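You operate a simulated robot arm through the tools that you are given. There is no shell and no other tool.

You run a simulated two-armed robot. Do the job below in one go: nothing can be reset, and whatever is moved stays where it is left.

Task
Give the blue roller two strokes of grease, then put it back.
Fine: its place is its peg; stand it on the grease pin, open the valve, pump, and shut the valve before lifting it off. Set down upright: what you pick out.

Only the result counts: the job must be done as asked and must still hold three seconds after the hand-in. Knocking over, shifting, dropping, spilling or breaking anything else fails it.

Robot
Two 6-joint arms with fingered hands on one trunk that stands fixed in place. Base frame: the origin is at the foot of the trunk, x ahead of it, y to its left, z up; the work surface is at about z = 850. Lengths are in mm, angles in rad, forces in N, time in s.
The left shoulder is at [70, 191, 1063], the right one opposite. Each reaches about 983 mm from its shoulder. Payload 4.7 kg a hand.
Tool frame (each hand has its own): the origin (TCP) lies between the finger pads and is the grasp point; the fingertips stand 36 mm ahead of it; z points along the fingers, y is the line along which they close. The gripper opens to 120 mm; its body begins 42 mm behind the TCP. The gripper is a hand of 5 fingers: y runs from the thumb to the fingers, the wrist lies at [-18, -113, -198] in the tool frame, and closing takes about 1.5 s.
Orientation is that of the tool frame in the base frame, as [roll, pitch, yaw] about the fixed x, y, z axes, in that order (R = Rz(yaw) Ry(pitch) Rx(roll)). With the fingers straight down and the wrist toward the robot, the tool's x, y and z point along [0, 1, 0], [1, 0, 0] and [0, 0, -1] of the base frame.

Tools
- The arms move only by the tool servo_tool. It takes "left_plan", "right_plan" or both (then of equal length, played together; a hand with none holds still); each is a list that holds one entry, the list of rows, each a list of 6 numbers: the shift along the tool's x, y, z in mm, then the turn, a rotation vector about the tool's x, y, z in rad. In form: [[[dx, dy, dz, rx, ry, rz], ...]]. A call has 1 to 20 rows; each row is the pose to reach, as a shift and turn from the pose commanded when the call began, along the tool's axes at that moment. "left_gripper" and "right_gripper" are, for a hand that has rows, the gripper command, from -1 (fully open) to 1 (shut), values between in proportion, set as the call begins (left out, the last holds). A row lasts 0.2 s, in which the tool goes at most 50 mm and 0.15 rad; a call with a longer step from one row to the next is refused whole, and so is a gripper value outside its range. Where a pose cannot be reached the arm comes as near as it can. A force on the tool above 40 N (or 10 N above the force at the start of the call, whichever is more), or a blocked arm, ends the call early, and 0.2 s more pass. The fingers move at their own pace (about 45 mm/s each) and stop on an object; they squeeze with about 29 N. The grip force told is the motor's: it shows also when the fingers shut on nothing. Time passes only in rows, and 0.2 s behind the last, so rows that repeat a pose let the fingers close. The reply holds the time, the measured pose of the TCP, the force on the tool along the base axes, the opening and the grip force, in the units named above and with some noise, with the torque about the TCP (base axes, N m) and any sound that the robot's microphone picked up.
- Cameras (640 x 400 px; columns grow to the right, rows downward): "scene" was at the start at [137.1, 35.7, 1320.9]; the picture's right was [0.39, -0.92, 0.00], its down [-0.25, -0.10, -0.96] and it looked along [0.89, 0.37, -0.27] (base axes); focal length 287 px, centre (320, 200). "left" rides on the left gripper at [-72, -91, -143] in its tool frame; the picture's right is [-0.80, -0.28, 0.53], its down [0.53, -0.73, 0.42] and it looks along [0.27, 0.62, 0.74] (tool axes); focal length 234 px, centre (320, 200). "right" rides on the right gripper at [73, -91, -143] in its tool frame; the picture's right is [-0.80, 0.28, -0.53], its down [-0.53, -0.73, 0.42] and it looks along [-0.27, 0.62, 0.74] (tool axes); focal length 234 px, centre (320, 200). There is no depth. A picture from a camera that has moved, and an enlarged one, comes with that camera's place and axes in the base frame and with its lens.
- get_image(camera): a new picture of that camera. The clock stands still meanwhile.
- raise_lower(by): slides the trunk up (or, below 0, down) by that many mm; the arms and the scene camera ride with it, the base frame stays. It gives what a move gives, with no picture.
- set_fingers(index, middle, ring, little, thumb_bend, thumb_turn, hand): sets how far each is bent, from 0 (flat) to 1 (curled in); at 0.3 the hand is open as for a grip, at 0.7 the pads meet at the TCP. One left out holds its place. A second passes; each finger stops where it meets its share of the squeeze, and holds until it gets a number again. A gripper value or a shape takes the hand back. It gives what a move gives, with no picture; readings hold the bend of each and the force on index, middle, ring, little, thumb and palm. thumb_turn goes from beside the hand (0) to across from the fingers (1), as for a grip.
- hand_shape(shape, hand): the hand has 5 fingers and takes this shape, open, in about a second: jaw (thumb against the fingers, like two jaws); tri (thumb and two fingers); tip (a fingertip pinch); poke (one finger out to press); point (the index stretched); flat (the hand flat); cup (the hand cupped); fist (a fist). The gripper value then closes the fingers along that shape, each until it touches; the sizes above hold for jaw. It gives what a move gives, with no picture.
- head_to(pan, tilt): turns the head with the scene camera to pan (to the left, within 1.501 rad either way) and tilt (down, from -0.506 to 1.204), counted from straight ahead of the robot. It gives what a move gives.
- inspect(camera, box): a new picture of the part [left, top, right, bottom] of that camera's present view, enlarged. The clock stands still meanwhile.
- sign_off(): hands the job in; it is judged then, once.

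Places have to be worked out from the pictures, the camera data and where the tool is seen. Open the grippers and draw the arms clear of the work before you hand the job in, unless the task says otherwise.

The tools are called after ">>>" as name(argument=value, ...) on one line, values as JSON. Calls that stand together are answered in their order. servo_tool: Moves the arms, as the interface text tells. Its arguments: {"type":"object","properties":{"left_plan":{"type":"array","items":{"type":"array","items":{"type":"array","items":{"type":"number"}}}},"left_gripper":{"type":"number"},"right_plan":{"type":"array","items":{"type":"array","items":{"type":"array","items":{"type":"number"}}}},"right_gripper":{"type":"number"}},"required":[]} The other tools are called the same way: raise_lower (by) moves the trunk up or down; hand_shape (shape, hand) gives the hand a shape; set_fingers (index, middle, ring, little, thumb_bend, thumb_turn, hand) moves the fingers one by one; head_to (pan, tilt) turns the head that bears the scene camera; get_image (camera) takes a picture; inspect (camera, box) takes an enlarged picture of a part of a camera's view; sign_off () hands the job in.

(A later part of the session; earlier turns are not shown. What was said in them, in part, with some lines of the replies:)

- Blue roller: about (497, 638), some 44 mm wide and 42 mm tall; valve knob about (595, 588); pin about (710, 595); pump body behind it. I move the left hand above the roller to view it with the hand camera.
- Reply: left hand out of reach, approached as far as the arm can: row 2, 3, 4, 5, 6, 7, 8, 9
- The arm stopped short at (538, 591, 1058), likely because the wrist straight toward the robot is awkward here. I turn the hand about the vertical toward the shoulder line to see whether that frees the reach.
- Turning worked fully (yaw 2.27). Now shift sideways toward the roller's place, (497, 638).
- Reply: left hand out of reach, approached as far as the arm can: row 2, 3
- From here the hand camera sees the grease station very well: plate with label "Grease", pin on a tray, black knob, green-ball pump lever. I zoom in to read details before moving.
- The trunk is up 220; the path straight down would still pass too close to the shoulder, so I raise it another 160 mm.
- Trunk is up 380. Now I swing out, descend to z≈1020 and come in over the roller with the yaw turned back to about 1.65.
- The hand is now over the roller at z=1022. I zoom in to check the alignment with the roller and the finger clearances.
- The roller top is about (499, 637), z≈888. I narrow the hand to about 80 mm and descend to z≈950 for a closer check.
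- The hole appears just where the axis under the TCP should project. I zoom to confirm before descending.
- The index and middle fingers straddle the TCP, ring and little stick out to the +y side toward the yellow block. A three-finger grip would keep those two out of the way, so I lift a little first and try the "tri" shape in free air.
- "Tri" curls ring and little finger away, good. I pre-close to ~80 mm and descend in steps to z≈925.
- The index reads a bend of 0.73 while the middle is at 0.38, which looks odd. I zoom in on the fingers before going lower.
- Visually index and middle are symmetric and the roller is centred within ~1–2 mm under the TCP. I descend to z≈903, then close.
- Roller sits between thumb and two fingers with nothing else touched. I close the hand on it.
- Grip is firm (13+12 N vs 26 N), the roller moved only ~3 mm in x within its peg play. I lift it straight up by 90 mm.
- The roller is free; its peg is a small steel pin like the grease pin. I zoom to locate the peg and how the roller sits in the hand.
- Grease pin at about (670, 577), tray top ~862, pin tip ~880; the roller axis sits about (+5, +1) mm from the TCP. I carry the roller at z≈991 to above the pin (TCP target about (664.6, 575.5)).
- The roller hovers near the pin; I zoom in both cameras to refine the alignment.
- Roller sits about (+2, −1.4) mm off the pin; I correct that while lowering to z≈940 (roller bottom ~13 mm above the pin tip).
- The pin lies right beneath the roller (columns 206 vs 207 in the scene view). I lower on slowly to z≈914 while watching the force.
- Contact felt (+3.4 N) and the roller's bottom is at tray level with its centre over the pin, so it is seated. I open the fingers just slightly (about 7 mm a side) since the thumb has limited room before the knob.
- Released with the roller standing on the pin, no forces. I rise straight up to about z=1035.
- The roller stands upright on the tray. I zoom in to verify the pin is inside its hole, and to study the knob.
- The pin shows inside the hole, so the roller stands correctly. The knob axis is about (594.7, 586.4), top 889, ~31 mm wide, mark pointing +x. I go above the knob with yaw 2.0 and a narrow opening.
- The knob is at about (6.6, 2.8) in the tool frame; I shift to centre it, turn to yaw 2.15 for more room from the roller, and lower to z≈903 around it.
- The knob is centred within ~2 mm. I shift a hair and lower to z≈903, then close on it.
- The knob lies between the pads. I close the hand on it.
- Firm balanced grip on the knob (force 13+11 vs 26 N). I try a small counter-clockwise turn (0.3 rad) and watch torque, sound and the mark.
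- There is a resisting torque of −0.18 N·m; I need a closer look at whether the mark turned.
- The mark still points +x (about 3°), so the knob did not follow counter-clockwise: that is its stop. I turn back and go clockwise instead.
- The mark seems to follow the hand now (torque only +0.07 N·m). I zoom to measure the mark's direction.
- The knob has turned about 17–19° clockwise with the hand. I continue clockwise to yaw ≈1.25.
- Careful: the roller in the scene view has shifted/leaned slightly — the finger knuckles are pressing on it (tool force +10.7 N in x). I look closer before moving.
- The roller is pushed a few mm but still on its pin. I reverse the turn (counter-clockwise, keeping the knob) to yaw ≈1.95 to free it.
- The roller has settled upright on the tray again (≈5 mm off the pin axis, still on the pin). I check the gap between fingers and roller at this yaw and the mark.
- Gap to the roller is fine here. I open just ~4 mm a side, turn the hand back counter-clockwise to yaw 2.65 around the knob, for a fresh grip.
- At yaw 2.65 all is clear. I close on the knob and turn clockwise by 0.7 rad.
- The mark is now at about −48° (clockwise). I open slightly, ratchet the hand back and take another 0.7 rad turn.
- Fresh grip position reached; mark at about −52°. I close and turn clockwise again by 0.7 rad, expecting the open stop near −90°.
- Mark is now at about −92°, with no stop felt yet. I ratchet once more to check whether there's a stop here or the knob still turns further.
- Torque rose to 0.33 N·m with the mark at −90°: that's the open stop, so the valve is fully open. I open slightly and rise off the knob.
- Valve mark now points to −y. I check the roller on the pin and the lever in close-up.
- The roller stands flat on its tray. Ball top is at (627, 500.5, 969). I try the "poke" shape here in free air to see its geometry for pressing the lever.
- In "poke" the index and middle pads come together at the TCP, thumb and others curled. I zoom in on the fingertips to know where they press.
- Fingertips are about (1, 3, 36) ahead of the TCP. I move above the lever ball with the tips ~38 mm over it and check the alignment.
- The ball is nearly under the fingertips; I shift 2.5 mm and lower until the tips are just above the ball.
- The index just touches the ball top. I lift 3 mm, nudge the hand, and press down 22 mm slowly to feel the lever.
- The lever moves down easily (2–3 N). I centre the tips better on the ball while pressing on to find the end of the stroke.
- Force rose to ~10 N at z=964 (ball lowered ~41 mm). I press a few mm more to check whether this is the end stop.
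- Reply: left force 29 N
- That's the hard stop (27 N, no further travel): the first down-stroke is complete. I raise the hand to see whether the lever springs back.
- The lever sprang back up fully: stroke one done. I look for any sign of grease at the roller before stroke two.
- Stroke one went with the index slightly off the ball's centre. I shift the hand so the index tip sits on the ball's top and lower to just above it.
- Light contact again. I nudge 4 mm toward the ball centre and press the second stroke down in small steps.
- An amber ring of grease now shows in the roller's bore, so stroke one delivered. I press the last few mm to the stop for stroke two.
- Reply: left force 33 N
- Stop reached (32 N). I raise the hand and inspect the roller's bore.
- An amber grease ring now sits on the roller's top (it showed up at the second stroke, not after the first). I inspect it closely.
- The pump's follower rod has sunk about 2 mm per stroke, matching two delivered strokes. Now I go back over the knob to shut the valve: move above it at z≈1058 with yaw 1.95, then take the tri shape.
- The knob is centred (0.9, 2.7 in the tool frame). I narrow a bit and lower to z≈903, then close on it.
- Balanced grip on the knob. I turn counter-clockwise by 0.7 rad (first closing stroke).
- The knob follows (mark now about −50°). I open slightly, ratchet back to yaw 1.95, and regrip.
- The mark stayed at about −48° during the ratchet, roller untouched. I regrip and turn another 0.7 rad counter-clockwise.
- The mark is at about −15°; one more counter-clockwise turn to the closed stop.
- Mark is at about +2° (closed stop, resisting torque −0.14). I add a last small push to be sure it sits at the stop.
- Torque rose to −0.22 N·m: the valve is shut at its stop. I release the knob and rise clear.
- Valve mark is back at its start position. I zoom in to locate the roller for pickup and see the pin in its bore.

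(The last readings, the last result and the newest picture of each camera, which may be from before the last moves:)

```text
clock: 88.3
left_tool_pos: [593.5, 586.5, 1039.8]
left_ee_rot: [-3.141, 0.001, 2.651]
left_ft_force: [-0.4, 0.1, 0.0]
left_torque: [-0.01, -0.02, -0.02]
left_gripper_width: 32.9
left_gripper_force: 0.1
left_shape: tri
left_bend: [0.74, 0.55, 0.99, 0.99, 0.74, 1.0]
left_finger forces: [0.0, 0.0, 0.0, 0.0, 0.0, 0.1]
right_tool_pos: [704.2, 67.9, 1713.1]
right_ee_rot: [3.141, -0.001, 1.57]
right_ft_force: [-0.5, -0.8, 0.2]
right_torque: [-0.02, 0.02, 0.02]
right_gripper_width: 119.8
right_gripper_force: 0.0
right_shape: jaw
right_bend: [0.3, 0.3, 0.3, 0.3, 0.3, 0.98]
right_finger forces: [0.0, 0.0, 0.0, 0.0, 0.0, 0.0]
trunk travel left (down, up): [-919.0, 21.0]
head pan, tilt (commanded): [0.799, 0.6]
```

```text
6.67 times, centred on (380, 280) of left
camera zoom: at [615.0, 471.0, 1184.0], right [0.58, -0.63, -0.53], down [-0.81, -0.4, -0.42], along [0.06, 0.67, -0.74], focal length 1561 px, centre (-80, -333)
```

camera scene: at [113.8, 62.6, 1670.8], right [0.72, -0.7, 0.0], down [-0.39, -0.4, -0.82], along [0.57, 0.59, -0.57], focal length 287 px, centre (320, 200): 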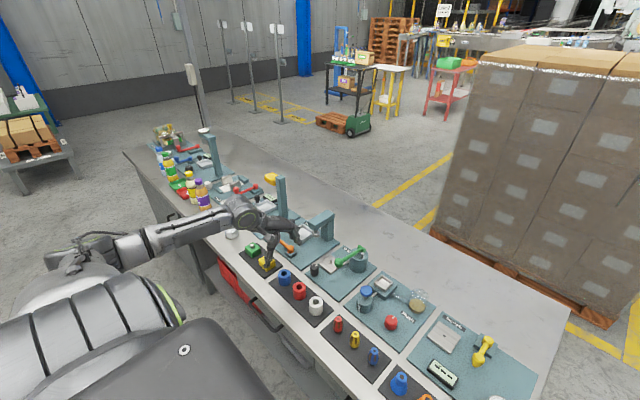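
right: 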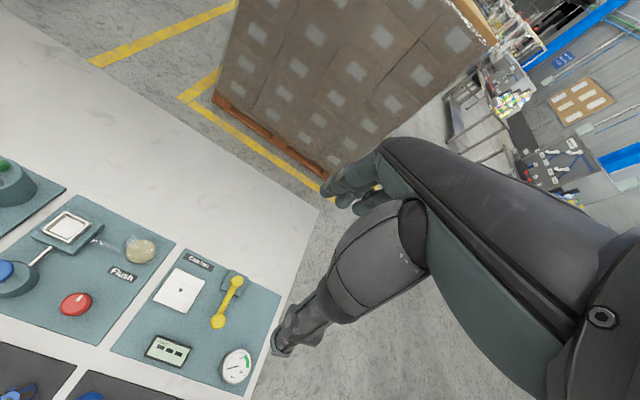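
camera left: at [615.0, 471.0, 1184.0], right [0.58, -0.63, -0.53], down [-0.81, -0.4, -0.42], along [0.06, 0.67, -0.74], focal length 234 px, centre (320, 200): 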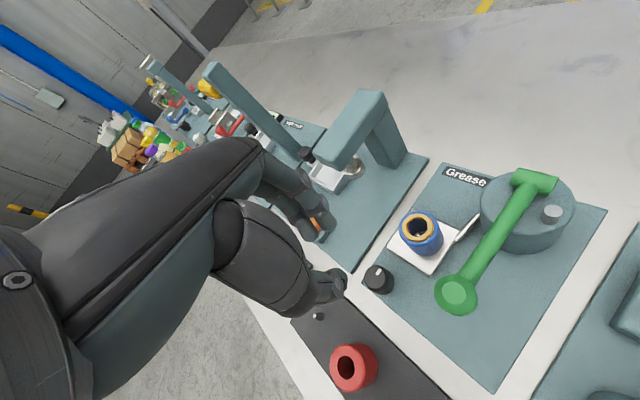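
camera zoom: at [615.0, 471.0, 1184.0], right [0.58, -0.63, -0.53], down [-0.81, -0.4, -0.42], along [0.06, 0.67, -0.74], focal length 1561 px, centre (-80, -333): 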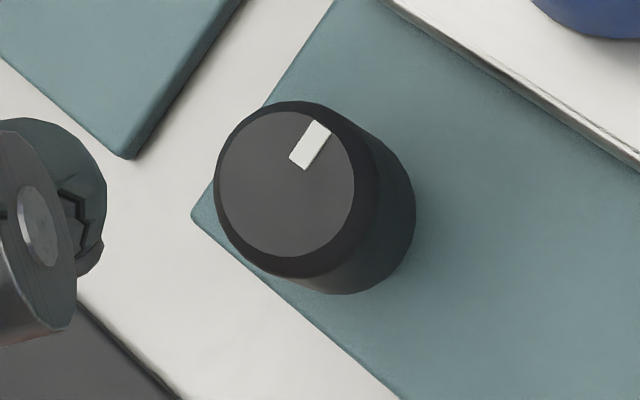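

The pin shows inside the bore and the valve is shut. Roller is at about (670, 571); I turn back to yaw 1.6 and move over it with a ~9 mm gap a side.

>>> servo_tool(left_plan=[[[-9, 2.4, 0, 0, 0, 0.13], [-18, 4.7, 0, 0, 0, 0.26], [-27, 7, 0, 0, 0, 0.39], [-36, 9.4, 0, 0, 0, 0.52], [-45, 11.8, 0, 0, 0, 0.65], [-54, 14.1, 0, 0, 0, 0.78], [-63, 16.5, 0, 0, 0, 0.91], [-71.3, 18.8, 0, 0, 0, 1.05], [-71.3, 18.8, 0, 0, 0, 1.05]]], left_gripper=0.1)

>>> get_image(camera="left")

>>> inspect(camera="left", box=[310, 200, 440, 330])

```text
clock: 90.3
left_tool_pos: [663.7, 571.6, 1038.3]
left_ee_rot: [3.141, 0.0, 1.599]
left_ft_force: [0.8, -0.4, 0.5]
left_torque: [0.0, -0.05, -0.02]
left_gripper_width: 53.6
left_gripper_force: 0.1
left_shape: tri
left_bend: [0.74, 0.47, 0.99, 0.99, 0.72, 1.0]
left_finger forces: [0.1, 0.0, 0.1, 0.0, 0.0, 0.0]
right_tool_pos: [704.5, 68.5, 1712.8]
right_ee_rot: [3.141, 0.0, 1.571]
right_ft_force: [0.2, 0.0, -0.3]
right_torque: [0.03, -0.01, 0.02]
right_gripper_width: 120.0
right_gripper_force: 0.1
right_shape: jaw
right_bend: [0.3, 0.3, 0.3, 0.3, 0.3, 0.98]
right_finger forces: [0.0, 0.0, 0.1, 0.0, 0.0, 0.0]
trunk travel left (down, up): [-919.0, 21.0]
head pan, tilt (commanded): [0.799, 0.6]
```

```text
taken
camera left: at [576.2, 494.2, 1183.7], right [-0.26, -0.81, -0.53], down [-0.75, 0.51, -0.42], along [0.61, 0.28, -0.74], focal length 234 px, centre (320, 200)
```

left: 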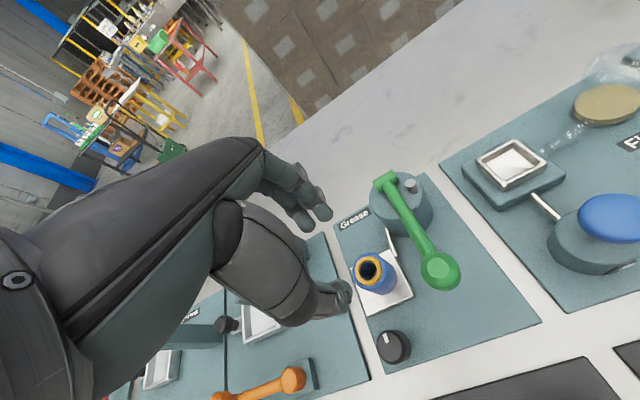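

```text
3.08 times, centred on (375, 265) of left
camera zoom: at [576.2, 494.2, 1183.7], right [-0.26, -0.81, -0.53], down [-0.75, 0.51, -0.42], along [0.61, 0.28, -0.74], focal length 720 px, centre (151, 0)
```

zoom: 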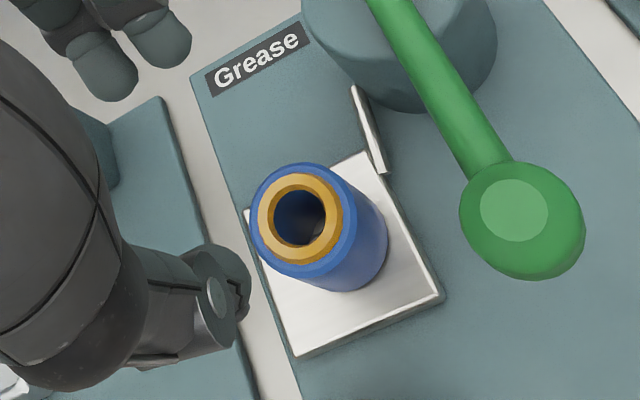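

The roller is at (2.0, 2.8) in the tool frame, close to where the hand closes. I lower to z≈938 with a 2 mm correction and check.

>>> servo_tool(left_plan=[[[0.5, -1.5, 30, 0, 0, 0], [0.5, -1.5, 60, 0, 0, 0], [0.5, -1.5, 85, 0, 0, 0], [0.5, -1.5, 101, 0, 0, 0], [0.5, -1.5, 101, 0, 0, 0]]])

>>> inspect(camera="left", box=[270, 170, 420, 310])

>>> inspect(camera="scene", box=[305, 225, 375, 280])

```text
clock: 91.5
left_tool_pos: [664.8, 571.7, 939.8]
left_ee_rot: [-3.141, 0.0, 1.6]
left_ft_force: [0.0, -0.7, 0.0]
left_torque: [0.02, -0.02, 0.05]
left_gripper_width: 53.5
left_gripper_force: 0.1
left_shape: tri
left_bend: [0.74, 0.47, 0.99, 0.99, 0.72, 1.0]
left_finger forces: [0.0, 0.1, 0.0, 0.0, 0.0, 0.0]
right_tool_pos: [705.5, 68.0, 1713.5]
right_ee_rot: [3.141, 0.001, 1.572]
right_ft_force: [0.0, 0.9, 0.1]
right_torque: [-0.03, -0.02, -0.01]
right_gripper_width: 119.8
right_gripper_force: 0.0
right_shape: jaw
right_bend: [0.3, 0.3, 0.3, 0.3, 0.3, 0.98]
right_finger forces: [0.0, 0.0, 0.0, 0.1, 0.0, 0.0]
trunk travel left (down, up): [-919.0, 21.0]
head pan, tilt (commanded): [0.799, 0.6]
```

```text
2.86 times, centred on (345, 240) of left
camera zoom: at [576.0, 495.3, 1083.2], right [-0.26, -0.81, -0.53], down [-0.75, 0.51, -0.42], along [0.61, 0.28, -0.74], focal length 669 px, centre (249, 86)
```

zoom: 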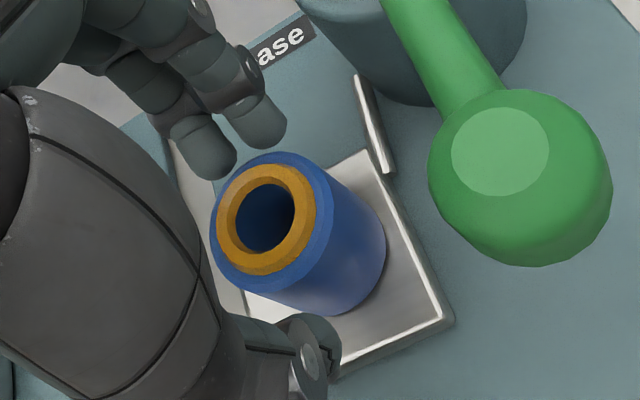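

```text
7.27 times, centred on (340, 252) of scene
camera zoom: at [112.9, 62.9, 1670.9], right [0.72, -0.7, 0.0], down [-0.39, -0.41, -0.82], along [0.58, 0.59, -0.57], focal length 2086 px, centre (174, -182)
```

zoom: 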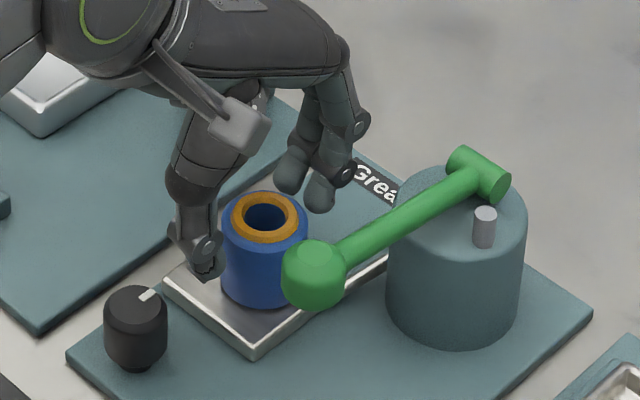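

The roller is now at (2.0, 5.2) in the tool frame — ideal. I lower the last 24 mm and close gently around it.

>>> servo_tool(left_plan=[[[0, 0, 8, 0, 0, 0], [0, 0, 16, 0, 0, 0], [0, 0, 24, 0, 0, 0], [0, 0, 24, 0, 0, 0]]])

>>> servo_tool(left_plan=[[[0, 0, 0, 0, 0, 0], [0, 0, 0, 0, 0, 0], [0, 0, 0, 0, 0, 0], [0, 0, 0, 0, 0, 0], [0, 0, 0, 0, 0, 0]]], left_gripper=1)

>>> inspect(camera="left", box=[270, 170, 420, 310])

>>> inspect(camera="scene", box=[305, 225, 375, 280])

```text
clock: 92.5
left_tool_pos: [662.8, 570.7, 913.8]
left_ee_rot: [3.141, 0.001, 1.601]
left_ft_force: [-0.5, 0.5, 0.7]
left_torque: [-0.02, 0.01, 0.02]
left_gripper_width: 53.6
left_gripper_force: 0.0
left_shape: tri
left_bend: [0.74, 0.47, 0.99, 0.99, 0.72, 1.0]
left_finger forces: [0.0, 0.0, 0.0, 0.0, 0.0, 0.0]
right_tool_pos: [704.6, 69.9, 1713.5]
right_ee_rot: [-3.141, -0.001, 1.569]
right_ft_force: [0.3, -0.3, 0.3]
right_torque: [0.0, 0.02, 0.01]
right_gripper_width: 119.9
right_gripper_force: 0.0
right_shape: jaw
right_bend: [0.3, 0.3, 0.3, 0.3, 0.3, 0.98]
right_finger forces: [0.2, 0.0, 0.1, 0.1, 0.0, 0.1]
trunk travel left (down, up): [-919.0, 21.0]
head pan, tilt (commanded): [0.799, 0.6]
```

```text
clock: 93.7
left_tool_pos: [663.5, 571.6, 913.3]
left_ee_rot: [-3.141, 0.001, 1.601]
left_ft_force: [0.0, -0.3, -0.3]
left_torque: [0.0, 0.05, 0.01]
left_gripper_width: 35.9
left_gripper_force: 28.8
left_shape: tri
left_bend: [0.74, 0.54, 1.0, 1.0, 0.74, 1.0]
left_finger forces: [12.6, 13.0, 0.0, 0.1, 26.0, 0.1]
right_tool_pos: [704.4, 69.1, 1712.4]
right_ee_rot: [3.141, 0.0, 1.571]
right_ft_force: [0.3, 0.8, 0.2]
right_torque: [-0.01, -0.03, 0.0]
right_gripper_width: 119.7
right_gripper_force: 0.0
right_shape: jaw
right_bend: [0.3, 0.3, 0.3, 0.3, 0.3, 0.98]
right_finger forces: [0.1, 0.0, 0.0, 0.0, 0.0, 0.1]
trunk travel left (down, up): [-919.0, 21.0]
head pan, tilt (commanded): [0.799, 0.6]
```

```text
2.86 times, centred on (345, 240) of left
camera zoom: at [575.1, 495.0, 1058.2], right [-0.26, -0.81, -0.52], down [-0.75, 0.51, -0.42], along [0.61, 0.28, -0.74], focal length 669 px, centre (249, 86)
```

zoom: 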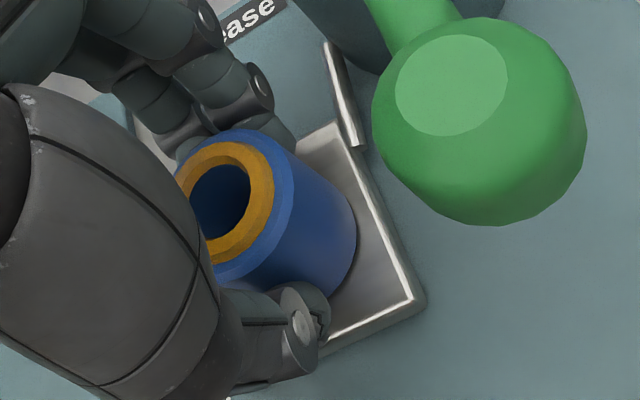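

```text
7.27 times, centred on (340, 252) of scene
camera zoom: at [113.0, 62.9, 1670.9], right [0.72, -0.7, 0.0], down [-0.39, -0.41, -0.82], along [0.58, 0.59, -0.57], focal length 2086 px, centre (174, -182)
```

zoom: 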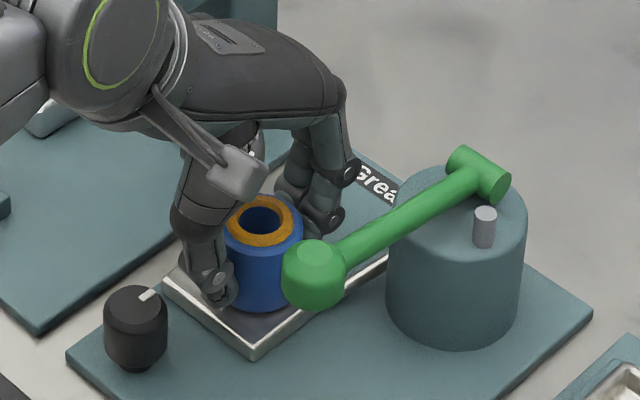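

Balanced grip on the roller. I lift it straight up by 85 mm.

>>> servo_tool(left_plan=[[[0, 0, -6, 0, 0, 0], [0, 0, -14, 0, 0, 0], [0, 0, -24, 0, 0, 0], [0, 0, -40, 0, 0, 0], [0, 0, -60, 0, 0, 0], [0, 0, -80, 0, 0, 0], [0, 0, -85, 0, 0, 0], [0, 0, -85, 0, 0, 0]]])

>>> get_image(camera="left")

>>> inspect(camera="scene", box=[290, 210, 390, 285])

```text
clock: 95.5
left_tool_pos: [663.6, 571.8, 998.7]
left_ee_rot: [-3.14, 0.0, 1.602]
left_ft_force: [0.9, -0.4, -1.2]
left_torque: [0.03, -0.01, 0.02]
left_gripper_width: 35.7
left_gripper_force: 29.0
left_shape: tri
left_bend: [0.74, 0.54, 1.0, 1.0, 0.74, 1.0]
left_finger forces: [12.7, 13.1, 0.0, 0.0, 26.0, 0.0]
right_tool_pos: [705.7, 69.0, 1712.5]
right_ee_rot: [-3.14, -0.001, 1.571]
right_ft_force: [-0.5, 0.1, 0.4]
right_torque: [-0.01, -0.01, 0.0]
right_gripper_width: 119.7
right_gripper_force: 0.0
right_shape: jaw
right_bend: [0.3, 0.3, 0.3, 0.3, 0.3, 0.98]
right_finger forces: [0.1, 0.0, 0.0, 0.0, 0.0, 0.0]
trunk travel left (down, up): [-919.0, 21.0]
head pan, tilt (commanded): [0.799, 0.6]
```

```text
taken
camera left: at [575.6, 494.8, 1143.7], right [-0.26, -0.81, -0.52], down [-0.75, 0.51, -0.42], along [0.61, 0.28, -0.74], focal length 234 px, centre (320, 200)
```

left: 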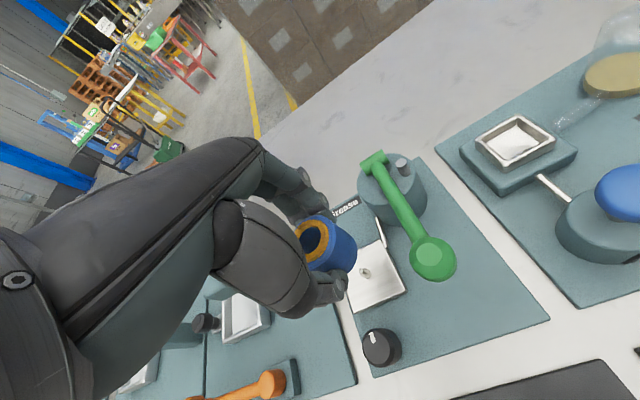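

```text
5.33 times, centred on (340, 248) of scene
camera zoom: at [113.0, 63.0, 1670.9], right [0.72, -0.7, 0.0], down [-0.39, -0.41, -0.82], along [0.58, 0.59, -0.57], focal length 1530 px, centre (213, -53)
```

zoom: 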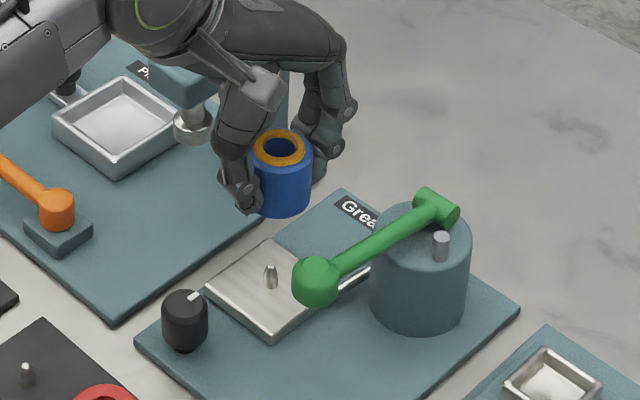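

The roller is lifted off the pin cleanly. I measure how it sits in the hand now.

>>> inspect(camera="left", box=[270, 190, 420, 310])

>>> inspect(camera="scene", box=[315, 220, 375, 270])

```text
3.33 times, centred on (345, 250) of left
camera zoom: at [575.6, 494.8, 1143.7], right [-0.26, -0.81, -0.52], down [-0.75, 0.51, -0.42], along [0.61, 0.28, -0.74], focal length 781 px, centre (237, 33)
```

zoom: 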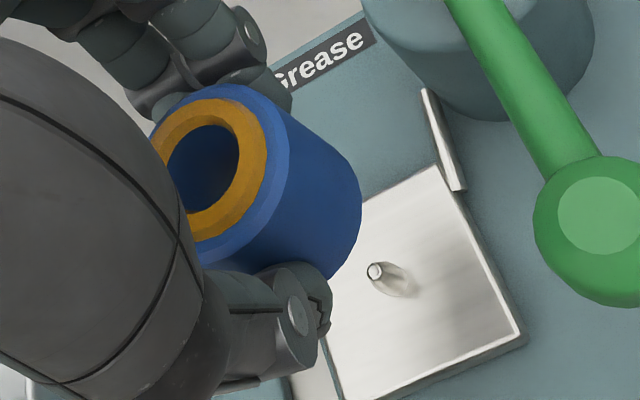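

```text
8.00 times, centred on (345, 245) of scene
camera zoom: at [113.0, 63.0, 1670.9], right [0.72, -0.7, 0.0], down [-0.39, -0.41, -0.82], along [0.58, 0.59, -0.57], focal length 2295 px, centre (120, -160)
```

zoom: 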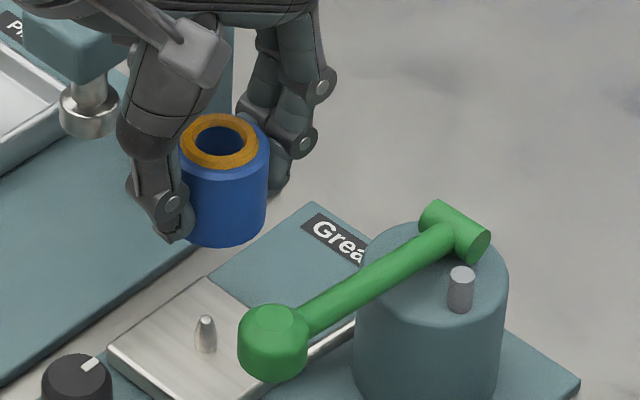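

The roller sits in the hand as before (about (1.4, 5.3) tool frame). I carry it back to hover above its peg.

>>> servo_tool(left_plan=[[[11, -28, 0, 0, 0, 0], [25, -62, 0, 0, 0, 0], [39, -97, 0, 0, 0, 0], [53, -131, 0, 0, 0, 0], [63, -156, 0, 0, 0, 0], [68.8, -170.6, 0, 0, 0, 0], [68.8, -170.6, 0, 0, 0, 0]]])

>>> inspect(camera="left", box=[270, 190, 420, 310])

>>> inspect(camera="scene", box=[255, 225, 325, 290])

```text
clock: 97.1
left_tool_pos: [490.3, 635.2, 999.3]
left_ee_rot: [-3.141, 0.003, 1.6]
left_ft_force: [0.0, 0.9, -0.3]
left_torque: [0.02, 0.01, -0.01]
left_gripper_width: 35.9
left_gripper_force: 29.0
left_shape: tri
left_bend: [0.74, 0.54, 1.0, 1.0, 0.74, 1.0]
left_finger forces: [12.6, 13.1, 0.1, 0.0, 25.9, 0.0]
right_tool_pos: [704.8, 70.0, 1712.3]
right_ee_rot: [-3.139, 0.001, 1.57]
right_ft_force: [-0.7, 0.0, -0.8]
right_torque: [-0.01, 0.0, -0.04]
right_gripper_width: 119.8
right_gripper_force: 0.1
right_shape: jaw
right_bend: [0.3, 0.3, 0.3, 0.3, 0.3, 0.98]
right_finger forces: [0.0, 0.0, 0.0, 0.1, 0.0, 0.0]
trunk travel left (down, up): [-919.0, 21.0]
head pan, tilt (commanded): [0.799, 0.6]
```

```text
3.33 times, centred on (345, 250) of left
camera zoom: at [401.8, 558.5, 1144.1], right [-0.26, -0.81, -0.52], down [-0.75, 0.51, -0.42], along [0.61, 0.28, -0.74], focal length 781 px, centre (237, 33)
```

zoom: 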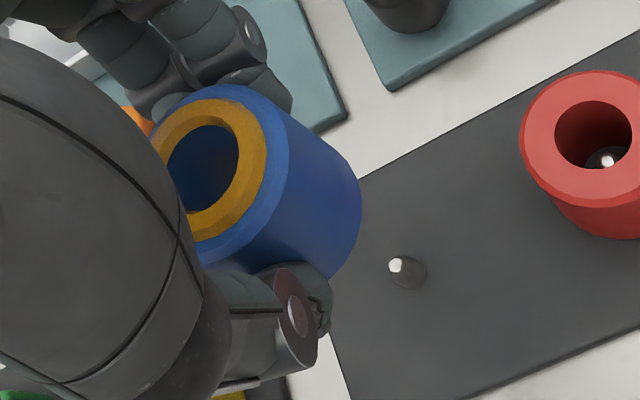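

```text
6.15 times, centred on (290, 258) of scene
camera zoom: at [113.4, 62.8, 1670.8], right [0.72, -0.7, 0.0], down [-0.39, -0.41, -0.82], along [0.58, 0.59, -0.57], focal length 1765 px, centre (505, -154)
```

zoom: 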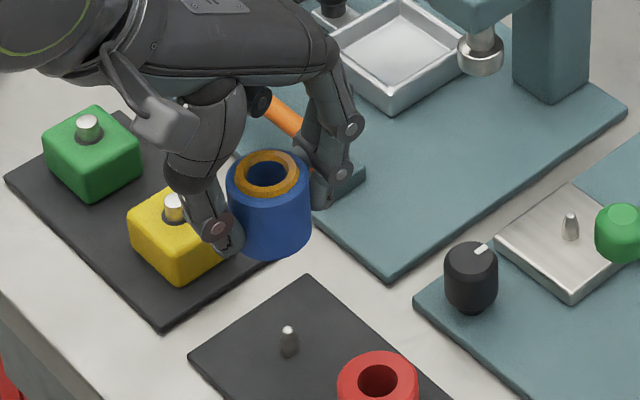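

Both cameras put the roller axis within ~1–2 mm of the peg. I lower to z≈930 (bottom still above the peg tip) and check once more.

>>> servo_tool(left_plan=[[[-0.3, 0.2, 20, 0, 0, 0], [-0.5, 0.3, 40, 0, 0, 0], [-0.5, 0.3, 58, 0, 0, 0], [-0.5, 0.3, 68, 0, 0, 0], [-0.5, 0.3, 68, 0, 0, 0]]])

>>> inspect(camera="scene", box=[255, 235, 325, 300])

>>> inspect(camera="left", box=[270, 190, 420, 310])

```text
clock: 98.3
left_tool_pos: [490.9, 633.5, 931.0]
left_ee_rot: [-3.141, 0.001, 1.6]
left_ft_force: [-0.4, -0.1, -1.4]
left_torque: [0.02, -0.01, 0.01]
left_gripper_width: 35.8
left_gripper_force: 29.6
left_shape: tri
left_bend: [0.74, 0.54, 1.0, 1.0, 0.74, 1.0]
left_finger forces: [12.6, 13.2, 0.0, 0.1, 26.0, 0.0]
right_tool_pos: [704.8, 69.5, 1713.1]
right_ee_rot: [3.141, 0.001, 1.569]
right_ft_force: [0.0, -0.5, 0.2]
right_torque: [0.02, 0.05, -0.01]
right_gripper_width: 119.5
right_gripper_force: 0.0
right_shape: jaw
right_bend: [0.3, 0.3, 0.3, 0.3, 0.3, 0.98]
right_finger forces: [0.0, 0.0, 0.1, 0.0, 0.0, 0.0]
trunk travel left (down, up): [-919.0, 21.0]
head pan, tilt (commanded): [0.799, 0.6]
```

```text
6.15 times, centred on (290, 268) of scene
camera zoom: at [112.9, 62.9, 1670.9], right [0.72, -0.7, 0.0], down [-0.39, -0.41, -0.82], along [0.58, 0.59, -0.57], focal length 1765 px, centre (505, -215)
```

zoom: 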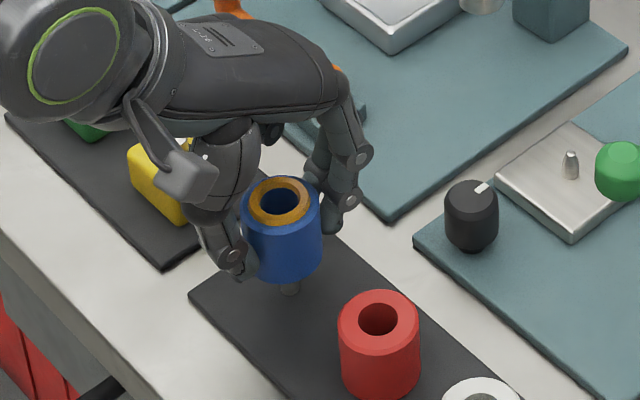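

```text
3.33 times, centred on (345, 250) of left
camera zoom: at [402.8, 557.4, 1075.8], right [-0.26, -0.81, -0.53], down [-0.75, 0.51, -0.42], along [0.61, 0.28, -0.74], focal length 781 px, centre (237, 33)
```

zoom: 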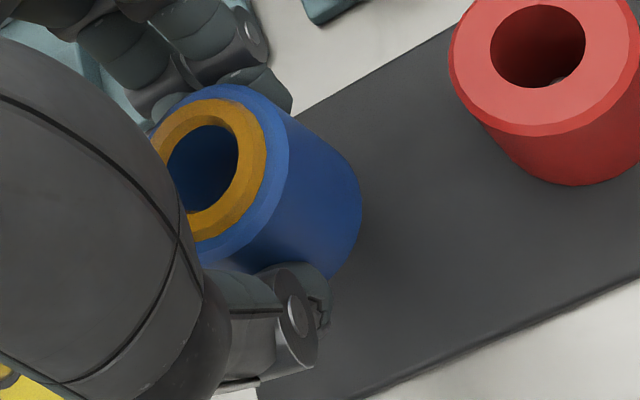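

The roller's bore projects exactly over the peg (computed (281, 203), seen (281, 202)). I lower slowly onto the peg.

>>> servo_tool(left_plan=[[[0, 0, 5, 0, 0, 0], [0, 0, 10, 0, 0, 0], [0, 0, 15, 0, 0, 0], [0, 0, 20, 0, 0, 0], [0, 0, 25, 0, 0, 0], [0, 0, 25, 0, 0, 0]]])

>>> inspect(camera="scene", box=[255, 235, 325, 300])

```text
clock: 99.7
left_tool_pos: [491.3, 634.6, 905.6]
left_ee_rot: [-3.14, -0.001, 1.601]
left_ft_force: [0.4, -0.8, -0.7]
left_torque: [-0.05, 0.03, 0.06]
left_gripper_width: 35.6
left_gripper_force: 28.8
left_shape: tri
left_bend: [0.74, 0.54, 1.0, 1.0, 0.74, 1.0]
left_finger forces: [12.6, 13.0, 0.0, 0.0, 26.0, 0.0]
right_tool_pos: [704.8, 69.0, 1713.9]
right_ee_rot: [-3.141, 0.001, 1.572]
right_ft_force: [0.6, 0.1, -0.1]
right_torque: [0.01, 0.01, -0.01]
right_gripper_width: 119.7
right_gripper_force: 0.1
right_shape: jaw
right_bend: [0.3, 0.3, 0.3, 0.3, 0.3, 0.98]
right_finger forces: [0.1, 0.0, 0.0, 0.0, 0.0, 0.0]
trunk travel left (down, up): [-919.0, 21.0]
head pan, tilt (commanded): [0.799, 0.6]
```

```text
6.15 times, centred on (290, 268) of scene
camera zoom: at [112.9, 62.9, 1670.9], right [0.72, -0.7, 0.0], down [-0.39, -0.41, -0.82], along [0.58, 0.59, -0.57], focal length 1765 px, centre (505, -215)
```

zoom: 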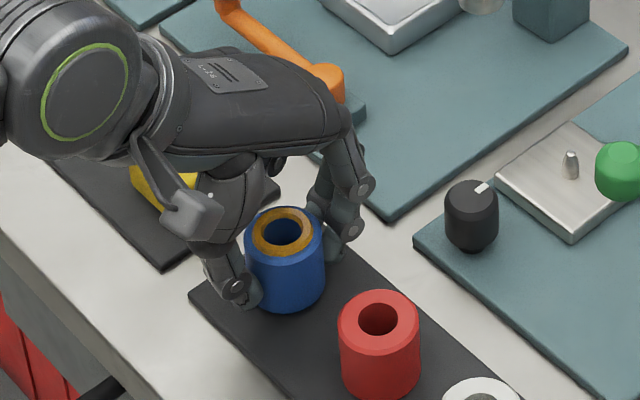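

The roller is over the peg with ~5 mm to go and no contact forces. I lower further in small steps until it touches the pad.

>>> servo_tool(left_plan=[[[0, 0, 1.5, 0, 0, 0], [0, 0, 3, 0, 0, 0], [0, 0, 4.5, 0, 0, 0], [0, 0, 4.5, 0, 0, 0]]])

>>> inspect(camera="scene", box=[265, 245, 315, 290])

```text
clock: 100.7
left_tool_pos: [491.2, 634.0, 902.9]
left_ee_rot: [3.142, 0.0, 1.6]
left_ft_force: [-0.2, 0.3, -1.1]
left_torque: [0.0, 0.01, 0.0]
left_gripper_width: 35.8
left_gripper_force: 29.2
left_shape: tri
left_bend: [0.74, 0.54, 1.0, 1.0, 0.74, 1.0]
left_finger forces: [12.5, 13.1, 0.0, 0.1, 26.0, 0.0]
right_tool_pos: [705.3, 69.2, 1712.7]
right_ee_rot: [3.141, 0.001, 1.569]
right_ft_force: [0.4, -0.4, 0.9]
right_torque: [-0.02, -0.01, 0.04]
right_gripper_width: 119.4
right_gripper_force: 0.0
right_shape: jaw
right_bend: [0.3, 0.3, 0.3, 0.3, 0.3, 0.98]
right_finger forces: [0.0, 0.1, 0.1, 0.0, 0.0, 0.0]
trunk travel left (down, up): [-919.0, 21.0]
head pan, tilt (commanded): [0.799, 0.6]
```

```text
8.89 times, centred on (290, 268) of scene
camera zoom: at [112.9, 63.0, 1670.9], right [0.72, -0.7, 0.0], down [-0.39, -0.41, -0.82], along [0.58, 0.59, -0.57], focal length 2550 px, centre (587, -400)
```

zoom: 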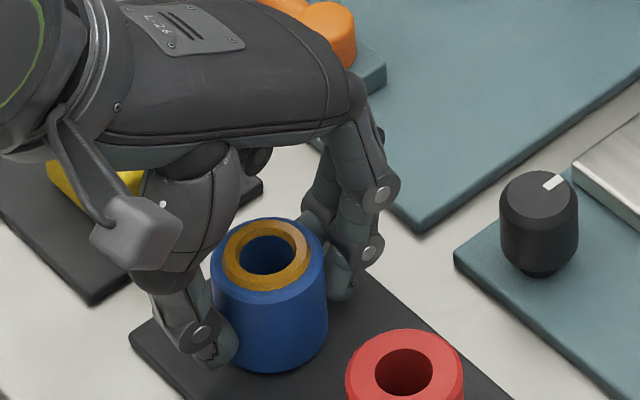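

Still no contact at z≈902. I continue in 1 mm steps.

>>> servo_tool(left_plan=[[[0, 0, 1, 0, 0, 0], [0, 0, 2, 0, 0, 0], [0, 0, 2, 0, 0, 0]]])

```text
clock: 101.5
left_tool_pos: [490.9, 633.6, 900.5]
left_ee_rot: [3.14, -0.001, 1.6]
left_ft_force: [-0.6, -0.1, 0.2]
left_torque: [0.01, -0.03, -0.01]
left_gripper_width: 35.7
left_gripper_force: 28.5
left_shape: tri
left_bend: [0.74, 0.54, 1.0, 1.0, 0.74, 1.0]
left_finger forces: [12.8, 13.1, 0.0, 0.1, 26.1, 0.1]
right_tool_pos: [705.0, 68.7, 1712.4]
right_ee_rot: [3.141, 0.001, 1.571]
right_ft_force: [-0.1, -0.3, 0.2]
right_torque: [0.0, 0.0, 0.02]
right_gripper_width: 119.8
right_gripper_force: 0.0
right_shape: jaw
right_bend: [0.3, 0.3, 0.3, 0.3, 0.3, 0.98]
right_finger forces: [0.0, 0.0, 0.0, 0.0, 0.1, 0.1]
trunk travel left (down, up): [-919.0, 21.0]
head pan, tilt (commanded): [0.799, 0.6]
```

Force only just lifting from −1 to 0 N; I go on another 1.5 mm.

>>> servo_tool(left_plan=[[[0, 0, 0.8, 0, 0, 0], [0, 0, 1.5, 0, 0, 0], [0, 0, 1.5, 0, 0, 0]]])

>>> inspect(camera="scene", box=[265, 245, 315, 290])

>>> inspect(camera="left", box=[270, 190, 420, 310])

```text
clock: 102.3
left_tool_pos: [492.0, 633.5, 899.8]
left_ee_rot: [3.14, 0.001, 1.6]
left_ft_force: [-0.1, 2.9, 6.9]
left_torque: [0.03, -0.02, 0.04]
left_gripper_width: 35.8
left_gripper_force: 29.1
left_shape: tri
left_bend: [0.74, 0.54, 1.0, 1.0, 0.74, 1.0]
left_finger forces: [12.8, 14.2, 0.0, 0.0, 27.3, 0.0]
right_tool_pos: [704.2, 67.8, 1713.0]
right_ee_rot: [-3.141, 0.0, 1.571]
right_ft_force: [0.0, 0.2, 0.1]
right_torque: [0.01, 0.0, -0.02]
right_gripper_width: 120.0
right_gripper_force: 0.0
right_shape: jaw
right_bend: [0.3, 0.3, 0.3, 0.3, 0.3, 0.98]
right_finger forces: [0.0, 0.1, 0.0, 0.1, 0.1, 0.0]
trunk travel left (down, up): [-919.0, 21.0]
head pan, tilt (commanded): [0.799, 0.6]
```

```text
8.89 times, centred on (290, 268) of scene
camera zoom: at [112.0, 62.3, 1671.1], right [0.72, -0.7, 0.0], down [-0.39, -0.4, -0.83], along [0.58, 0.59, -0.56], focal length 2550 px, centre (587, -400)
```

zoom: 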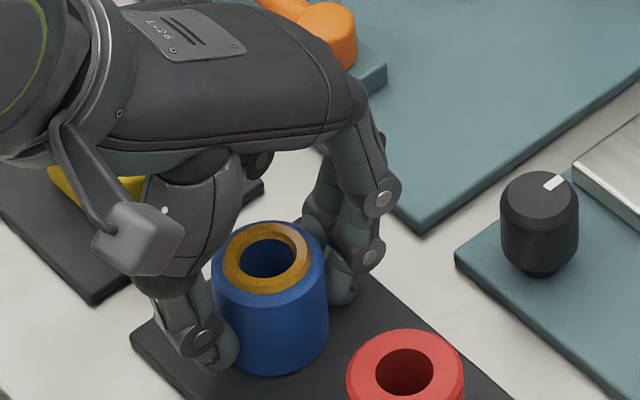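

```text
3.33 times, centred on (345, 250) of left
camera zoom: at [402.5, 557.2, 1043.4], right [-0.25, -0.81, -0.53], down [-0.75, 0.51, -0.43], along [0.61, 0.28, -0.74], focal length 781 px, centre (237, 33)
```

zoom: 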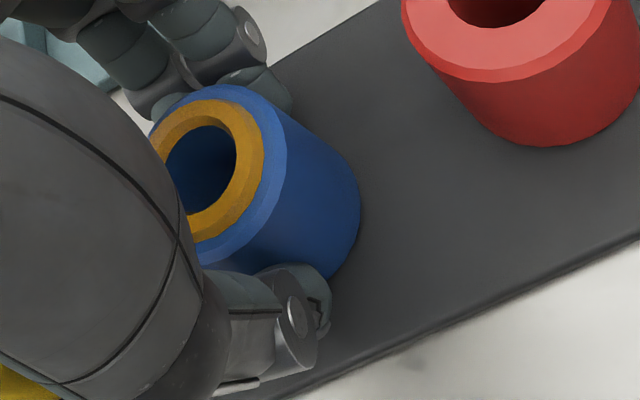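

Contact felt (+6.9 N): the roller rests on its pad with the peg inside. I open the fingers gently.

>>> servo_tool(left_plan=[[[0, 0, -0.8, 0, 0, 0], [0, 0, -0.8, 0, 0, 0], [0, 0, -0.8, 0, 0, 0], [0, 0, -0.8, 0, 0, 0]]], left_gripper=0.08)

>>> inspect(camera="scene", box=[265, 245, 315, 290])

>>> inspect(camera="left", box=[270, 190, 420, 310])

```text
clock: 103.3
left_tool_pos: [491.5, 633.3, 900.1]
left_ee_rot: [-3.141, -0.001, 1.601]
left_ft_force: [-0.1, 0.7, 0.5]
left_torque: [0.01, 0.0, 0.01]
left_gripper_width: 55.0
left_gripper_force: 0.1
left_shape: tri
left_bend: [0.74, 0.47, 0.99, 0.99, 0.72, 1.0]
left_finger forces: [0.0, 0.1, 0.1, 0.1, 0.0, 0.1]
right_tool_pos: [705.2, 67.2, 1713.5]
right_ee_rot: [-3.14, 0.001, 1.572]
right_ft_force: [0.0, 0.1, 0.0]
right_torque: [0.02, -0.01, 0.0]
right_gripper_width: 119.8
right_gripper_force: 0.1
right_shape: jaw
right_bend: [0.3, 0.3, 0.3, 0.3, 0.3, 0.98]
right_finger forces: [0.1, 0.1, 0.0, 0.0, 0.0, 0.1]
trunk travel left (down, up): [-919.0, 21.0]
head pan, tilt (commanded): [0.799, 0.6]
```

```text
8.89 times, centred on (290, 268) of scene
camera zoom: at [112.8, 62.8, 1670.9], right [0.72, -0.7, 0.0], down [-0.39, -0.41, -0.82], along [0.58, 0.59, -0.57], focal length 2550 px, centre (587, -400)
```

zoom: 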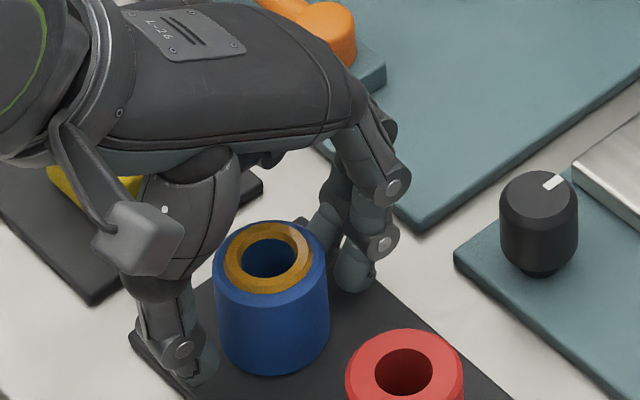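

```text
3.33 times, centred on (345, 250) of left
camera zoom: at [402.9, 557.1, 1043.5], right [-0.26, -0.81, -0.52], down [-0.75, 0.51, -0.42], along [0.61, 0.28, -0.74], focal length 781 px, centre (237, 33)
```

zoom: 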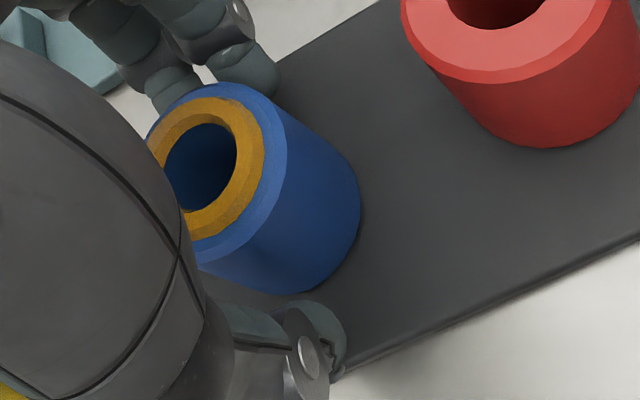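

Released, the roller stands on its own. I rise straight up, well clear.

>>> servo_tool(left_plan=[[[0, 0, -8, 0, 0, 0], [0, 0, -20, 0, 0, 0], [0, 0, -40, 0, 0, 0], [0, 0, -65, 0, 0, 0], [0, 0, -95, 0, 0, 0], [0, 0, -125, 0, 0, 0], [0, 0, -125, 0, 0, 0]]])

>>> get_image(camera="left")

>>> inspect(camera="left", box=[320, 220, 420, 310])

>>> inspect(camera="scene", box=[255, 235, 325, 300])

```text
clock: 104.9
left_tool_pos: [491.4, 634.6, 1023.8]
left_ee_rot: [-3.141, -0.001, 1.602]
left_ft_force: [-0.2, 0.3, -0.5]
left_torque: [0.01, 0.01, 0.02]
left_gripper_width: 55.1
left_gripper_force: 0.1
left_shape: tri
left_bend: [0.74, 0.47, 0.99, 0.99, 0.72, 1.0]
left_finger forces: [0.1, 0.0, 0.0, 0.0, 0.0, 0.1]
right_tool_pos: [704.6, 69.0, 1712.7]
right_ee_rot: [-3.14, 0.0, 1.568]
right_ft_force: [-0.5, 0.0, 0.5]
right_torque: [-0.04, -0.01, -0.01]
right_gripper_width: 119.7
right_gripper_force: 0.1
right_shape: jaw
right_bend: [0.3, 0.3, 0.3, 0.3, 0.3, 0.98]
right_finger forces: [0.0, 0.0, 0.0, 0.0, 0.0, 0.0]
trunk travel left (down, up): [-919.0, 21.0]
head pan, tilt (commanded): [0.799, 0.6]
```

```text
taken
camera left: at [403.2, 557.9, 1167.6], right [-0.26, -0.81, -0.52], down [-0.75, 0.51, -0.42], along [0.61, 0.28, -0.74], focal length 234 px, centre (320, 200)
```

left: 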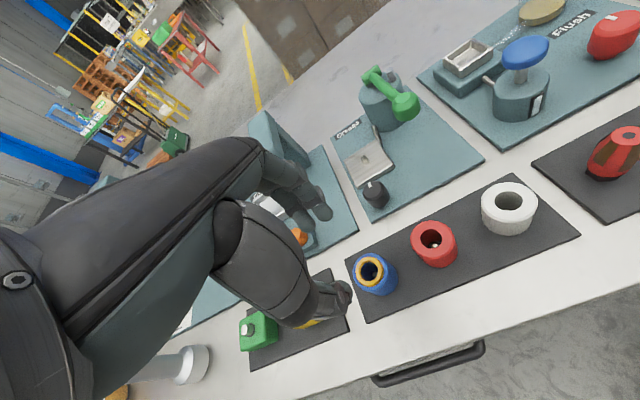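

```text
4.44 times, centred on (370, 265) of left
camera zoom: at [403.2, 557.9, 1167.6], right [-0.26, -0.81, -0.52], down [-0.75, 0.51, -0.42], along [0.61, 0.28, -0.74], focal length 1041 px, centre (98, -89)
```

zoom: 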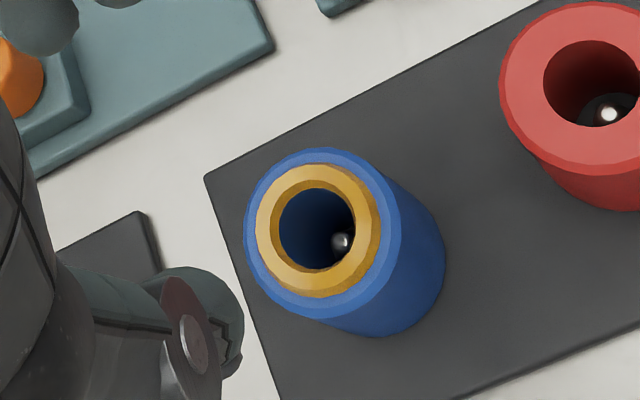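

```text
6.15 times, centred on (290, 268) of scene
camera zoom: at [112.9, 63.0, 1670.9], right [0.72, -0.7, 0.0], down [-0.39, -0.41, -0.82], along [0.58, 0.59, -0.57], focal length 1765 px, centre (505, -215)
```

zoom: 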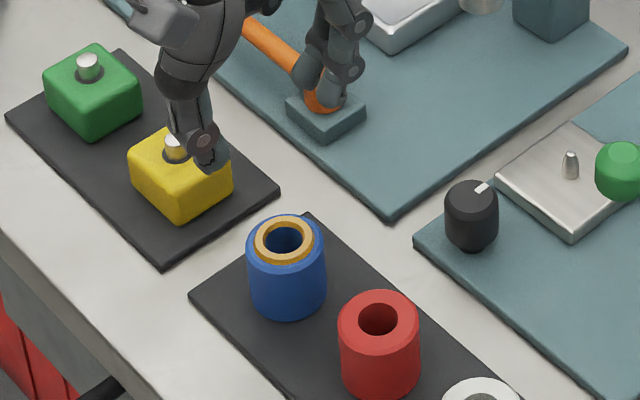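

The peg is visible inside the bore. I compare its seating and uprightness in close-up, since it may sit a few mm off the peg's axis.

>>> inspect(camera="scene", box=[272, 262, 302, 292])

>>> inspect(camera="left", box=[340, 240, 400, 300])

```text
13.33 times, centred on (287, 277) of scene
camera zoom: at [112.9, 63.0, 1670.9], right [0.72, -0.7, 0.0], down [-0.39, -0.41, -0.82], along [0.58, 0.59, -0.57], focal length 3825 px, centre (760, -827)
```

zoom: 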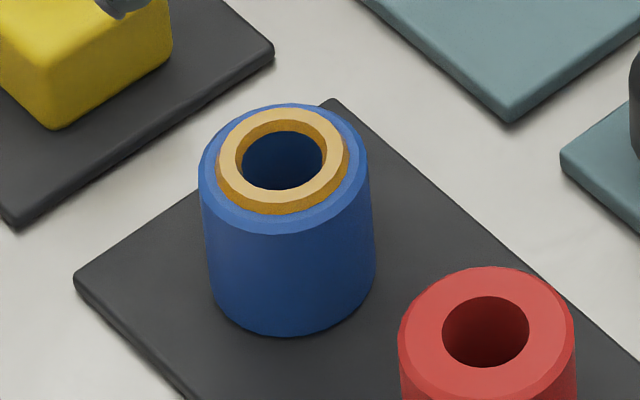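

```text
6.67 times, centred on (370, 270) of left
camera zoom: at [403.2, 557.9, 1167.6], right [-0.26, -0.81, -0.52], down [-0.75, 0.51, -0.42], along [0.61, 0.28, -0.74], focal length 1561 px, centre (-13, -267)
```

zoom: 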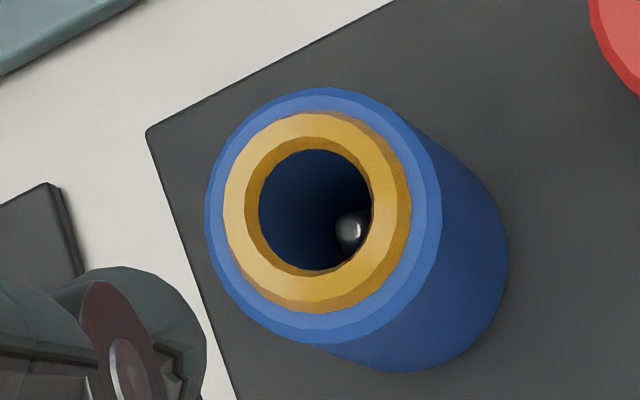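

The roller is upright (edge lean matches perspective) and within ~3 mm of the peg axis, with the peg inside its bore. I now draw the left arm outward and up, opening the hand.

>>> servo_tool(left_plan=[[[0, 0, -30, 0, 0, 0], [-9, 20, -60, 0, 0, 0], [-18, 40, -90, 0, 0, 0], [-27, 60, -125, 0, 0, 0], [-35, 79, -160, 0, 0, 0], [-35, 79, -205, 0, 0, 0], [-35, 79, -250, 0, 0, 0], [-35, 79, -295, 0, 0, 0], [-35, 79, -320, 0, 0, 0], [-35, 79, -320, 0, 0, 0]]], left_gripper=-1)

>>> get_image(camera="scene")

>>> get_image(camera="left")

>>> inspect(camera="scene", box=[240, 210, 400, 310])

```text
clock: 107.1
left_tool_pos: [568.4, 600.9, 1345.0]
left_ee_rot: [3.141, 0.0, 1.6]
left_ft_force: [0.0, 0.2, 0.6]
left_torque: [-0.01, 0.01, -0.04]
left_gripper_width: 119.4
left_gripper_force: 0.1
left_shape: tri
left_bend: [0.3, 0.3, 0.99, 0.99, 0.3, 0.98]
left_finger forces: [0.0, 0.1, 0.1, 0.0, 0.0, 0.0]
right_tool_pos: [704.1, 69.0, 1713.1]
right_ee_rot: [-3.141, -0.001, 1.57]
right_ft_force: [-0.3, 0.8, 0.3]
right_torque: [0.0, -0.01, 0.02]
right_gripper_width: 120.1
right_gripper_force: 0.0
right_shape: jaw
right_bend: [0.3, 0.3, 0.3, 0.3, 0.3, 0.98]
right_finger forces: [0.0, 0.1, 0.0, 0.0, 0.0, 0.1]
trunk travel left (down, up): [-919.0, 21.0]
head pan, tilt (commanded): [0.799, 0.6]
```

```text
taken
camera scene: at [112.3, 63.3, 1670.9], right [0.72, -0.7, 0.0], down [-0.39, -0.41, -0.82], along [0.58, 0.59, -0.57], focal length 287 px, centre (320, 200)
```

scene: 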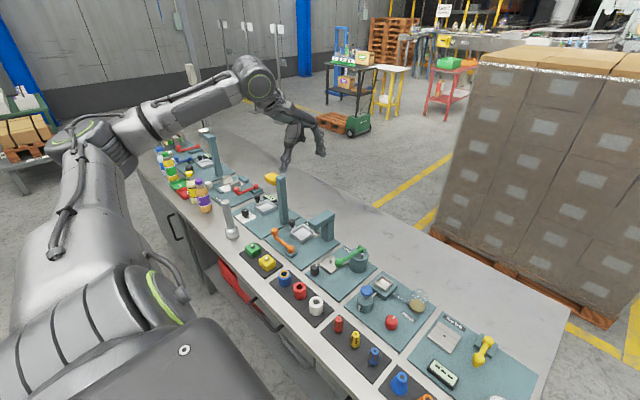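

```text
taken
camera left: at [481.0, 524.6, 1489.1], right [-0.26, -0.81, -0.52], down [-0.75, 0.51, -0.42], along [0.61, 0.28, -0.74], focal length 234 px, centre (320, 200)
```

left: 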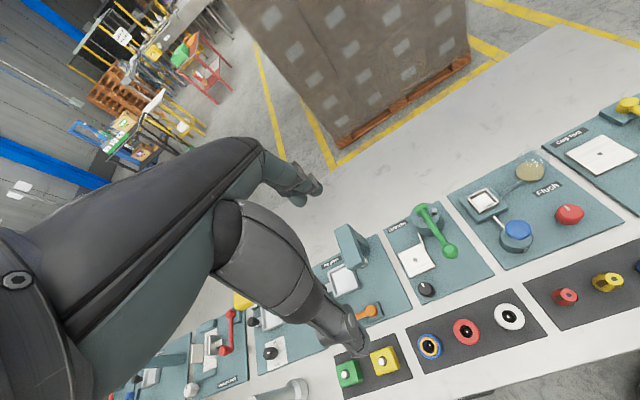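

```text
4.00 times, centred on (320, 260) of scene
camera zoom: at [112.3, 63.3, 1670.9], right [0.72, -0.7, 0.0], down [-0.39, -0.41, -0.82], along [0.58, 0.59, -0.57], focal length 1148 px, centre (320, -40)
```

zoom: 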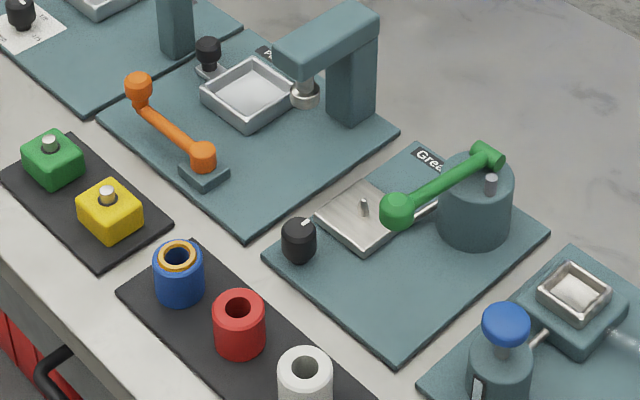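

Everything looks in place. As a last check of the stroke count I compare the pump's follower rod with the view taken before pumping, using the same crop.

>>> inspect(camera="scene", box=[325, 225, 385, 275])

>>> inspect(camera="scene", box=[330, 235, 390, 280])

```text
8.00 times, centred on (355, 250) of scene
camera zoom: at [112.3, 63.3, 1670.9], right [0.72, -0.7, 0.0], down [-0.39, -0.41, -0.82], along [0.58, 0.59, -0.57], focal length 2295 px, centre (40, -200)
```

zoom: 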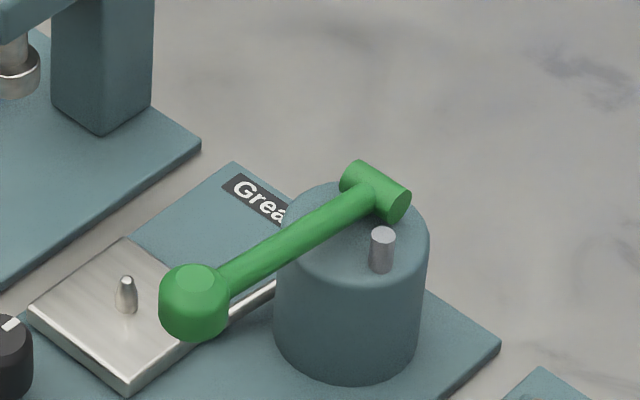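

```text
8.89 times, centred on (360, 258) of scene
camera zoom: at [112.3, 63.3, 1670.9], right [0.72, -0.7, 0.0], down [-0.39, -0.41, -0.82], along [0.58, 0.59, -0.57], focal length 2550 px, centre (-36, -311)
```

zoom: 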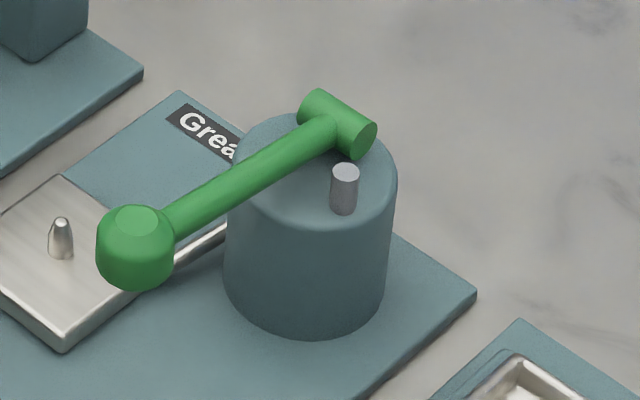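

The rod top has sunk in two even steps (rows 163 → ~167 → 171), consistent with exactly two strokes. The valve is shut, the lever is up, the blue roller stands upright on its peg, hands are open and clear, so I hand the job in.

>>> sign_off()

```text
The job is handed in.
```

The blue roller has been greased and is back on its peg, and the job is handed in. I have not seen a verdict.

- **Grease:** I pumped two strokes with the valve fully open, pressing the lever to its stop each time. I counted the strokes from the small rod on the pump, which sank in two about equal steps, by my reading of the pictures. An amber ring of grease showed on the roller only at the second stroke.
- **Valve:** I turned it back to its closed stop before lifting the roller, and its mark is back where it started.
- **Roller:** It stands upright with the peg inside its bore, about 3 mm off centre.
- **Contact while opening the valve:** My fingers pushed the roller about 5 mm sideways on the grease pin. It stayed upright on the pin, and I saw nothing else moved or knocked.
- **Arms:** Both hands are open and clear of the work. The trunk is still raised 380 mm from where it started.
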